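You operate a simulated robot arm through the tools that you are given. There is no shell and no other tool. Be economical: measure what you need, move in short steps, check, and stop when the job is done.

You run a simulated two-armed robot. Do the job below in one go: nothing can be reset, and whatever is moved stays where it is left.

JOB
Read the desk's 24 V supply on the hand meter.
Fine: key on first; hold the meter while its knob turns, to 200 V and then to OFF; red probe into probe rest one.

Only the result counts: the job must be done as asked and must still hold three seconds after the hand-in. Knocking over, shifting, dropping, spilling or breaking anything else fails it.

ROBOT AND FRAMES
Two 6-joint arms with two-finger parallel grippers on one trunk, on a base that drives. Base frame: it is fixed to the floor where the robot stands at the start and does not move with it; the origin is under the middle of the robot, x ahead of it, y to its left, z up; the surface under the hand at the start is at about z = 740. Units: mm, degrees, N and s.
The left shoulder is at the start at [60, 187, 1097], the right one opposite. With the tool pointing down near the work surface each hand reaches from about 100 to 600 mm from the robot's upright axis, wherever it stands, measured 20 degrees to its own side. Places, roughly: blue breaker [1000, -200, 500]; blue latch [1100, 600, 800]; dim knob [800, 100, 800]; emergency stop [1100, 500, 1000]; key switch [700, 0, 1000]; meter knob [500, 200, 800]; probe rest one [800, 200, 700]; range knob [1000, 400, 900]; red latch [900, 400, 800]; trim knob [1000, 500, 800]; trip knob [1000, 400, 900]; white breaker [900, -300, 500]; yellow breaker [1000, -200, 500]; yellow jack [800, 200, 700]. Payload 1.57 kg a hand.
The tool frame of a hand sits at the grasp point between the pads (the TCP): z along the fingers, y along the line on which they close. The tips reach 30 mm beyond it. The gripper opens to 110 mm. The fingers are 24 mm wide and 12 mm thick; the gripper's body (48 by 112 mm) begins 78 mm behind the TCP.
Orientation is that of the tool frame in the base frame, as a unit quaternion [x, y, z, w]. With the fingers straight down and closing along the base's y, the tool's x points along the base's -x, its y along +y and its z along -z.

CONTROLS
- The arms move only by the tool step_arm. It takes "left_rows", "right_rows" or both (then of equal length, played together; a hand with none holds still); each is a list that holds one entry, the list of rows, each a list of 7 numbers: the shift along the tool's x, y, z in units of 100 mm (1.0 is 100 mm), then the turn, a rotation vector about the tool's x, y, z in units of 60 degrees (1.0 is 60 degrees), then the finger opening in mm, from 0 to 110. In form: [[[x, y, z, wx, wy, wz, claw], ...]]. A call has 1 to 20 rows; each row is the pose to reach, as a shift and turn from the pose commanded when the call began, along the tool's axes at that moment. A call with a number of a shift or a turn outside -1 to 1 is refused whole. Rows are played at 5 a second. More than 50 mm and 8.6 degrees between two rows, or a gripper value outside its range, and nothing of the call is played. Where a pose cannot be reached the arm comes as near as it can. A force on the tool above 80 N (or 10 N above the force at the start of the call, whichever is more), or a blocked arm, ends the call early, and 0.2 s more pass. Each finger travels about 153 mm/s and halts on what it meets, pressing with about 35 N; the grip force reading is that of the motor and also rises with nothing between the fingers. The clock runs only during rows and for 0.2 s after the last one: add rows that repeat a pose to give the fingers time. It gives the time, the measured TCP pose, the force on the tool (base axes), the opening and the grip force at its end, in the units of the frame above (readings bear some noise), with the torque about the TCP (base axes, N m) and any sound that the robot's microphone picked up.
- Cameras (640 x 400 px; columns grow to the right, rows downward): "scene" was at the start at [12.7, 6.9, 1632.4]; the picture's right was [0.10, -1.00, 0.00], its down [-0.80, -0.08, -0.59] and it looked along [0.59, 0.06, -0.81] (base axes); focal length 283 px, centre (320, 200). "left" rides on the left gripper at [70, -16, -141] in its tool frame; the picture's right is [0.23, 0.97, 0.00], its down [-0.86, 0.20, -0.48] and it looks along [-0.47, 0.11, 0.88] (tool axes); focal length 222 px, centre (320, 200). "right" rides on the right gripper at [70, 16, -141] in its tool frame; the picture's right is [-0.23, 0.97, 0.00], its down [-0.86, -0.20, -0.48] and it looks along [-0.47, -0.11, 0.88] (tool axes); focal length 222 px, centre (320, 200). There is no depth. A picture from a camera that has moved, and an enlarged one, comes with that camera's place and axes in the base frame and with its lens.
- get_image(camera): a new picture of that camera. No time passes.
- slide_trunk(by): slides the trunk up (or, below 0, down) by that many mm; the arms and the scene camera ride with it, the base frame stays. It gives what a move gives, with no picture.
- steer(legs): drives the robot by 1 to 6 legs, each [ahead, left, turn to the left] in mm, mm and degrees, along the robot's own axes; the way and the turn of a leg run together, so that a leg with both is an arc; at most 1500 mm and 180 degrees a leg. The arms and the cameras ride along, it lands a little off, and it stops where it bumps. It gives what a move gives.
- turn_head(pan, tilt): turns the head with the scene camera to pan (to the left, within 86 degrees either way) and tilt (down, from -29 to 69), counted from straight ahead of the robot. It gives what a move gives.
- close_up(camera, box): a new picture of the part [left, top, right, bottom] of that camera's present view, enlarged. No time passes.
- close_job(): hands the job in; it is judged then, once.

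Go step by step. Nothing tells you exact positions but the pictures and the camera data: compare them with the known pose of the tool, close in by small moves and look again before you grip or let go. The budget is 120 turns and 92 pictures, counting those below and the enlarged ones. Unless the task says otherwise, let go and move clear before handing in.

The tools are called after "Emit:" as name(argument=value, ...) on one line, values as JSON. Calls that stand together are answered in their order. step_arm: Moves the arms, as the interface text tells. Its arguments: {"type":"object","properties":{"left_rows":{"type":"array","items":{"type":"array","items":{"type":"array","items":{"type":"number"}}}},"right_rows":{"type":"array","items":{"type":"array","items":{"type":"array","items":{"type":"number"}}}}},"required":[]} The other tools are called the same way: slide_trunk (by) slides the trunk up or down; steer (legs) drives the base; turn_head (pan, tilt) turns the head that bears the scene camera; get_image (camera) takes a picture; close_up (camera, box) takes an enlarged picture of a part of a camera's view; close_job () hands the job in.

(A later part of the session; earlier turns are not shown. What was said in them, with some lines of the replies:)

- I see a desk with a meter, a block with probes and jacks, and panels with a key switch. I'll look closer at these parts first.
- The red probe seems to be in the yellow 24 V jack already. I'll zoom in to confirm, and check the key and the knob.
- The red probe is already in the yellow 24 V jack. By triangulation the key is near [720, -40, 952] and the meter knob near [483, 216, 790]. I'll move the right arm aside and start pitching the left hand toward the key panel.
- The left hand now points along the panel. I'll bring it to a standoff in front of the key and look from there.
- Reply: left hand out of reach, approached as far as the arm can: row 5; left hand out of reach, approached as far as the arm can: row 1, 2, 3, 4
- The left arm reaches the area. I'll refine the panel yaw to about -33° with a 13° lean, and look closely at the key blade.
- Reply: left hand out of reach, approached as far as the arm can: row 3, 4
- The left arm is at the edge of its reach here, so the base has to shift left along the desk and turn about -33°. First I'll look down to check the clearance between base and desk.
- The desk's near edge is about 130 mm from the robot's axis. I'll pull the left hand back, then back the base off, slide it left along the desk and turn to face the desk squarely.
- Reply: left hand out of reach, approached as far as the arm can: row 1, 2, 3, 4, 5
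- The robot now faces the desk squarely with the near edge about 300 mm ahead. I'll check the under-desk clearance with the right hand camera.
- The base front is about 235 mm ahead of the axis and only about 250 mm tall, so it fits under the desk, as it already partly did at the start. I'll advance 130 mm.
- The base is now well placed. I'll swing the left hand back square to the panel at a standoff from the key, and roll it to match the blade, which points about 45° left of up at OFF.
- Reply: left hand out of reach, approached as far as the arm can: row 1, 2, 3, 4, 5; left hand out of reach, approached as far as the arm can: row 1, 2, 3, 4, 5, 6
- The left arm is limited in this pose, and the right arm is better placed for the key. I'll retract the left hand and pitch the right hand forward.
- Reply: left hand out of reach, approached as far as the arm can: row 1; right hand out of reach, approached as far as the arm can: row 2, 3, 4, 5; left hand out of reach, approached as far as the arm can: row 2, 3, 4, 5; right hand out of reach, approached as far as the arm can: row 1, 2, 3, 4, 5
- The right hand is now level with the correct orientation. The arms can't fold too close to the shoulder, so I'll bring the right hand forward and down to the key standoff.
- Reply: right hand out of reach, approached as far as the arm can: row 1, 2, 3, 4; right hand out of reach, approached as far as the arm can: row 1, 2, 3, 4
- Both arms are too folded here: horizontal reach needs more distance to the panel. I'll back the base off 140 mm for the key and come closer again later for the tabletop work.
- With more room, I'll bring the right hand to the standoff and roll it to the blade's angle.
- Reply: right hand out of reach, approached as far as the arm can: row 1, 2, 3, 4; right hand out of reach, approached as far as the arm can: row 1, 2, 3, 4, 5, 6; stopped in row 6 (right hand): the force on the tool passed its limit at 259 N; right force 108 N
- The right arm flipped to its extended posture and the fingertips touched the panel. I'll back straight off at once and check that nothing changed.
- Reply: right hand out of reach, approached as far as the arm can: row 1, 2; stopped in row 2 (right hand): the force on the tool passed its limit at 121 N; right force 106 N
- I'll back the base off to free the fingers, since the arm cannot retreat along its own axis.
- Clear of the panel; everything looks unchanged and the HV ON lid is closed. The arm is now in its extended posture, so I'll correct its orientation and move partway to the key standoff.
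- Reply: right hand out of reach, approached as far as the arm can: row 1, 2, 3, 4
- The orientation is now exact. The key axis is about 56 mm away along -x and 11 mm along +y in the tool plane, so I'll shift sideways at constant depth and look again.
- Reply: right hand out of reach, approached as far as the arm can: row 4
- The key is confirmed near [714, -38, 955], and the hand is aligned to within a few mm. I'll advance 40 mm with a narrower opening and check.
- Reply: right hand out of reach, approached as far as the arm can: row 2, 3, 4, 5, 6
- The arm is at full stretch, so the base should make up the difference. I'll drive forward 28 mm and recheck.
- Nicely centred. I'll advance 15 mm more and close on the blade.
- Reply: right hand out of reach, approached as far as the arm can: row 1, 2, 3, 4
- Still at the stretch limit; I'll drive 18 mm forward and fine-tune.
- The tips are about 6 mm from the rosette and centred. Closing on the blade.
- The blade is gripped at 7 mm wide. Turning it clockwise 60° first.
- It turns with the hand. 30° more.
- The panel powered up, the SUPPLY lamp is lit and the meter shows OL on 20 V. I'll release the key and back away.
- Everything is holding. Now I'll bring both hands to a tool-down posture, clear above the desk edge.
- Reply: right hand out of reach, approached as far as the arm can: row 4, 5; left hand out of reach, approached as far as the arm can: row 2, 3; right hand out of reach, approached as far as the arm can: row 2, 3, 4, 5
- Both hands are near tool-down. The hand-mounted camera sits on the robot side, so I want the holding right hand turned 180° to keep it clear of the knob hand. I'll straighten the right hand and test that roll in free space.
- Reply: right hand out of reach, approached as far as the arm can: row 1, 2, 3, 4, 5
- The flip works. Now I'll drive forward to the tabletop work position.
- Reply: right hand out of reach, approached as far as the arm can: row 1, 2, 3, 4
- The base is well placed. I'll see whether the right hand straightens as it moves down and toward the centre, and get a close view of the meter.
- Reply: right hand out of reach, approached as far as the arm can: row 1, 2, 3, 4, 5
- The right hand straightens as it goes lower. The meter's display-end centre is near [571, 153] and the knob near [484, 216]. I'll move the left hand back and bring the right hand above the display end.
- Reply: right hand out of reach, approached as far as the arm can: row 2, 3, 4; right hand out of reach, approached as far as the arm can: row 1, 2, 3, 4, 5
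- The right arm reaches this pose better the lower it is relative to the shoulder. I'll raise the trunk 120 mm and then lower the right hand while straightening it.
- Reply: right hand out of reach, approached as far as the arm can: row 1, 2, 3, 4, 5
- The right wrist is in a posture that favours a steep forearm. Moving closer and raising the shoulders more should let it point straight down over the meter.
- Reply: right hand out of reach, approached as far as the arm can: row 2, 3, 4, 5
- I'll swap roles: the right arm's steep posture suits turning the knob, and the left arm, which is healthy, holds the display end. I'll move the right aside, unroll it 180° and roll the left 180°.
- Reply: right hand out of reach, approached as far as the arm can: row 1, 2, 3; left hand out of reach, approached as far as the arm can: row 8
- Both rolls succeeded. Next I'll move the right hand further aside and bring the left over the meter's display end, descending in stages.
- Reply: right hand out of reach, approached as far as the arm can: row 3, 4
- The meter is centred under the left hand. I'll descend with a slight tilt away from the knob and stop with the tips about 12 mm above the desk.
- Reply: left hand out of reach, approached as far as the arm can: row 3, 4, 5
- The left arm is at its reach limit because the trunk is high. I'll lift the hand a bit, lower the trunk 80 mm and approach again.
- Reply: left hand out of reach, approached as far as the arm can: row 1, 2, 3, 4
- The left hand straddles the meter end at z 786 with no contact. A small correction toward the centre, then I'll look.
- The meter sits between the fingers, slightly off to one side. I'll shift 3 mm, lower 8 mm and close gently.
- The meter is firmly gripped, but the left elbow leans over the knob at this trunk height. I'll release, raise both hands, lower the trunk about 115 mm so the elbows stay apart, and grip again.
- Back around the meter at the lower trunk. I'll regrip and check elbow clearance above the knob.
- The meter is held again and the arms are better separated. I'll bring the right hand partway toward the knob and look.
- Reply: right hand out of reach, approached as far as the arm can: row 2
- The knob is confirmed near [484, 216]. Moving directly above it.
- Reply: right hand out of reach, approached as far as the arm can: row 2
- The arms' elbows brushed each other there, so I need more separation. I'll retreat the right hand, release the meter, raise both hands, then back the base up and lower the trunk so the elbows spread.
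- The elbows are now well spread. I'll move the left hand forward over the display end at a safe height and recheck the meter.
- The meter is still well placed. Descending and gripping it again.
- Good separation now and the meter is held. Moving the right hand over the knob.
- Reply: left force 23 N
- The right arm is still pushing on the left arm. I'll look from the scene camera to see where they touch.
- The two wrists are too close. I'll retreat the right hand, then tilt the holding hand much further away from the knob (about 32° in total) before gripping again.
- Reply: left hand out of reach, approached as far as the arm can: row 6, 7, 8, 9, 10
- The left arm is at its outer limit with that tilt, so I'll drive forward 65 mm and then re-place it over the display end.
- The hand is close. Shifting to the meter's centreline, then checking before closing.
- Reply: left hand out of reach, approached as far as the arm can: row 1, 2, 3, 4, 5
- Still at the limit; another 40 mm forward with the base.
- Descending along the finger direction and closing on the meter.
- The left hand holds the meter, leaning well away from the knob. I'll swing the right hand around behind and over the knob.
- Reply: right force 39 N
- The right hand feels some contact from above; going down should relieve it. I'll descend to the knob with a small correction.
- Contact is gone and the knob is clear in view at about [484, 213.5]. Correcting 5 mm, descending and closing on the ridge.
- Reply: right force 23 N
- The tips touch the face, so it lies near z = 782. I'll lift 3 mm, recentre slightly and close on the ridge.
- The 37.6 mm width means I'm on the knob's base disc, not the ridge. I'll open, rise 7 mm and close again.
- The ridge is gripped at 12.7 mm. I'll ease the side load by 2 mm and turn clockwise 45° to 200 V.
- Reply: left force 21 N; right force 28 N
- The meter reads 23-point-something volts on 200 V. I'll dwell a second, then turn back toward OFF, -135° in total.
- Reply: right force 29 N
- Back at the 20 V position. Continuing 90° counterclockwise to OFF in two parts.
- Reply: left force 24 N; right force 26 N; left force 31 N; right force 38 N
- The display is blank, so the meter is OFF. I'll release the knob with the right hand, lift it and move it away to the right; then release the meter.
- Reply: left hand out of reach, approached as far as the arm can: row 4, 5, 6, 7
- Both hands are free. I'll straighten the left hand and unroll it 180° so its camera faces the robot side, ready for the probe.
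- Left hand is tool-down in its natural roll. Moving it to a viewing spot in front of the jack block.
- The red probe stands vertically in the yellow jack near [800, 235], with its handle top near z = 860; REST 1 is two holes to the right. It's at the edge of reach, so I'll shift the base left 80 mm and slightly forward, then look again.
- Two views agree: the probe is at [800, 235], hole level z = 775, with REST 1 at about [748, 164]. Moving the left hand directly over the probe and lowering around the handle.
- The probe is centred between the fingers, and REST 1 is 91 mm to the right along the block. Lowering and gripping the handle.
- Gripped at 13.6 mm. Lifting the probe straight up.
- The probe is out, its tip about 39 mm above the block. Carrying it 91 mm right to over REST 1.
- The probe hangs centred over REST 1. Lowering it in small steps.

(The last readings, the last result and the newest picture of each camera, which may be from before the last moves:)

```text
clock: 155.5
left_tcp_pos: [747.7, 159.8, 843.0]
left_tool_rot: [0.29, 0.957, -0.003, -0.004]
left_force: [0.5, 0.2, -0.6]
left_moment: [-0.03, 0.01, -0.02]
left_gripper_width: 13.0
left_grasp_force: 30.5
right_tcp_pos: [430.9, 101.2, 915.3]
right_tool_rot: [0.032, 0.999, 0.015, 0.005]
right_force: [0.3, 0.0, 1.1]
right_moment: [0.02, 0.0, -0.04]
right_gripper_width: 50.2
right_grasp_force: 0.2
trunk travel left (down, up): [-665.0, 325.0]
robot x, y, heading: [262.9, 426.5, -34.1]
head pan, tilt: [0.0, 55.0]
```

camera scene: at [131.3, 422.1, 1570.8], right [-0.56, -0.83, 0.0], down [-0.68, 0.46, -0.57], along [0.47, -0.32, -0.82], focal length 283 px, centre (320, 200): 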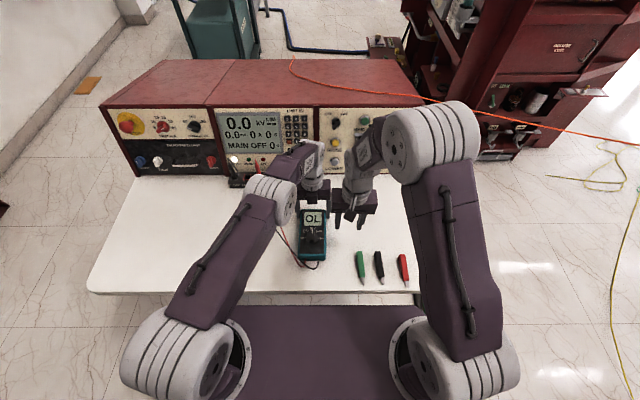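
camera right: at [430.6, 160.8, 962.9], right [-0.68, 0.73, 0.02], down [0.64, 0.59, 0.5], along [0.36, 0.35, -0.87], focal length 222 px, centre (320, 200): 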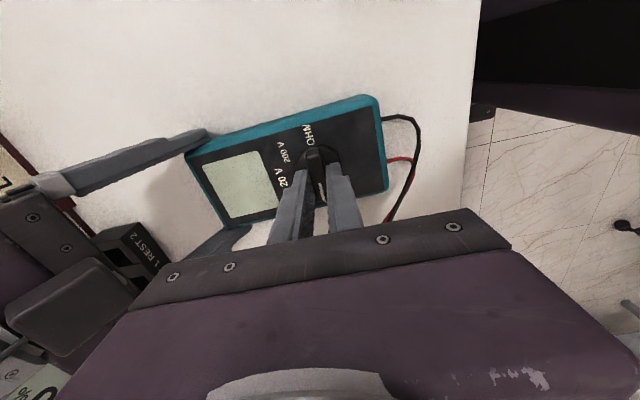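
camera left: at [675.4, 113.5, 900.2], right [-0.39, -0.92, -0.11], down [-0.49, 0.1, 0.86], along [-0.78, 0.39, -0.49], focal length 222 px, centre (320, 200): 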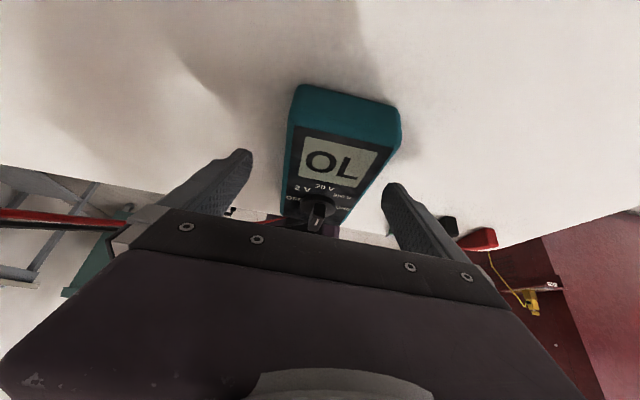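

No contact yet. Continuing down to the seated height.

Emit:
step_arm(left_rows=[[[0, 0, 0.04, 0, 0, 0, 0], [0, 0, 0.08, 0, 0, 0, 0], [0, 0, 0.1, 0, 0, 0, 0], [0, 0, 0.1, 0, 0, 0, 0]]])

Emit:
close_up(camera="left", box=[170, 60, 470, 250])

```text
clock: 156.5
left_tcp_pos: [746.1, 159.5, 834.5]
left_tool_rot: [0.292, 0.956, -0.004, -0.004]
left_force: [1.4, -0.2, 12.9]
left_moment: [0.08, -0.15, 0.0]
left_gripper_width: 13.2
left_grasp_force: 30.0
right_tcp_pos: [429.5, 101.1, 918.2]
right_tool_rot: [0.032, 0.999, 0.015, 0.006]
right_force: [-1.2, 0.5, -0.2]
right_moment: [0.01, 0.0, -0.01]
right_gripper_width: 50.3
right_grasp_force: 0.0
trunk travel left (down, up): [-665.0, 325.0]
robot x, y, heading: [264.5, 427.8, -34.2]
head pan, tilt: [0.0, 55.0]
```

```text
2.11 times, centred on (320, 155) of left
camera zoom: at [681.9, 186.0, 975.6], right [0.35, 0.93, -0.01], down [0.82, -0.31, 0.47], along [0.44, -0.17, -0.88], focal length 468 px, centre (320, 295)
```

zoom: 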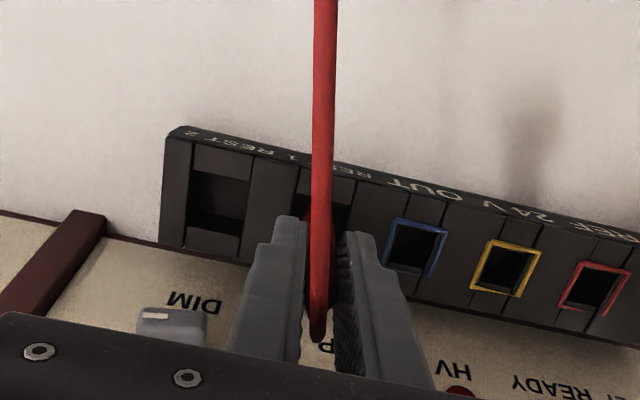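

It has bottomed at the same depth as in the jack, inside REST 1. Releasing and lifting straight up.

Emit:
step_arm(left_rows=[[[0, 0, -0.01, 0, 0, 0, 0], [0, 0, -0.01, 0, 0, 0, 20], [0, 0, -0.01, 0, 0, 0, 35], [0, 0, -0.01, 0, 0, 0, 45], [0, 0, -0.01, 0, 0, 0, 45], [0, 0, -0.2, 0, 0, 0, 45], [0, 0, -0.45, 0, 0, 0, 45], [0, 0, -0.7, 0, 0, 0, 45], [0, 0, -0.95, 0, 0, 0, 45]]])

Emit:
step_arm(left_rows=[[[0, 0, -0.25, 0, 0, 0, 45], [0.25, 0, -0.5, 0, 0, 0, 45], [0.5, 0, -0.5, 0, 0, 0, 45], [0.7, 0, -0.5, 0, 0, 0, 45], [0.7, 0, -0.5, 0, 0, 0, 45], [0.7, 0, -0.5, 0, 0, 0, 45], [0.7, 0, -0.5, 0, 0, 0, 45]]])

Emit:
close_up(camera="left", box=[170, 60, 470, 250])

```text
clock: 158.5
left_tcp_pos: [747.8, 160.7, 926.7]
left_tool_rot: [0.292, 0.957, -0.004, -0.005]
left_force: [0.0, 0.1, -0.4]
left_moment: [-0.01, 0.01, 0.03]
left_gripper_width: 45.1
left_grasp_force: 0.0
right_tcp_pos: [429.7, 101.1, 916.3]
right_tool_rot: [0.032, 0.999, 0.015, 0.005]
right_force: [0.5, -0.3, 0.9]
right_moment: [0.02, 0.05, 0.0]
right_gripper_width: 49.8
right_grasp_force: 0.1
trunk travel left (down, up): [-665.0, 325.0]
robot x, y, heading: [264.6, 428.5, -34.0]
head pan, tilt: [0.0, 55.0]
```

```text
clock: 160.1
left_tcp_pos: [692.1, 199.9, 977.1]
left_tool_rot: [0.292, 0.956, -0.004, -0.004]
left_force: [0.7, 0.6, 0.3]
left_moment: [0.01, 0.01, 0.04]
left_gripper_width: 45.0
left_grasp_force: 0.1
right_tcp_pos: [430.4, 101.1, 916.0]
right_tool_rot: [0.032, 0.999, 0.015, 0.006]
right_force: [0.4, 0.7, -0.4]
right_moment: [0.01, 0.0, 0.01]
right_gripper_width: 50.0
right_grasp_force: 0.2
trunk travel left (down, up): [-665.0, 325.0]
robot x, y, heading: [266.2, 426.3, -34.0]
head pan, tilt: [0.0, 55.0]
```

```text
2.11 times, centred on (320, 155) of left
camera zoom: at [626.6, 225.0, 1119.2], right [0.35, 0.93, -0.01], down [0.83, -0.31, 0.47], along [0.44, -0.17, -0.88], focal length 468 px, centre (320, 295)
```

zoom: 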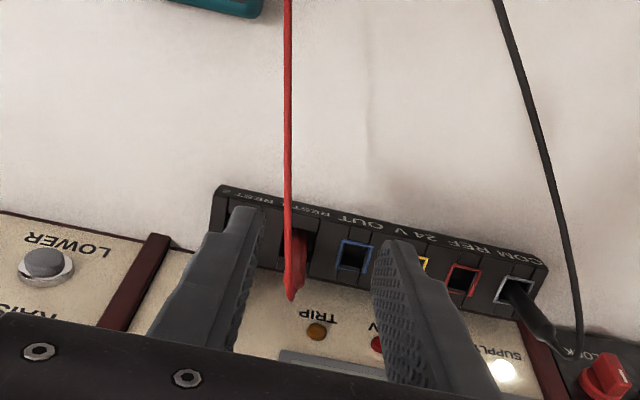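

The red probe stands upright in REST 1. One last overall check with the scene camera.

Emit:
get_image(camera="scene")

```text
0 pictures are left
camera scene: at [274.5, 422.0, 1570.8], right [-0.56, -0.83, 0.0], down [-0.68, 0.46, -0.57], along [0.48, -0.32, -0.82], focal length 283 px, centre (320, 200)
```

scene: 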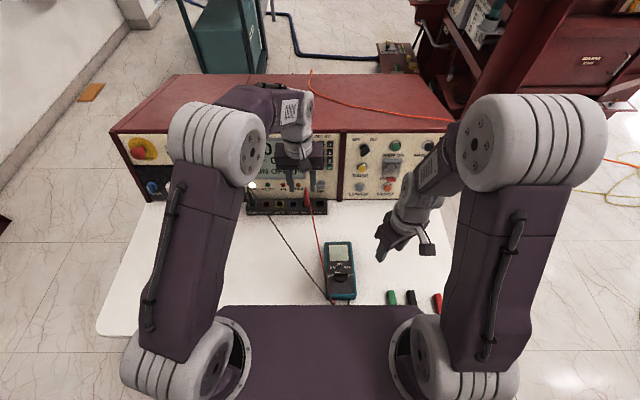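

Key on, meter off with a blank display, probe in REST 1, and both hands are clear. Handing in.

Emit:
close_job()

```text
The job is handed in.
```

The 24 V supply was read on the hand meter: the display showed 23 V and a fraction on the 200 V range, but I could not make out the last digit.

- **Order:** The key was turned on first. The left hand held the meter while the knob went to 200 V and then to OFF. The red probe now stands in probe rest one, and both hands are clear.
- **Panel contact:** While I was lining up for the key, the right arm flipped posture and its fingertips hit the right-hand panel at about 260 N. Nothing looked moved or pressed afterwards.
- **Meter nudged:** The two arms pushed against each other twice while the left hand held the meter, which shifted it up to about 17 mm. It came back when the arms separated and is upright on the desk.
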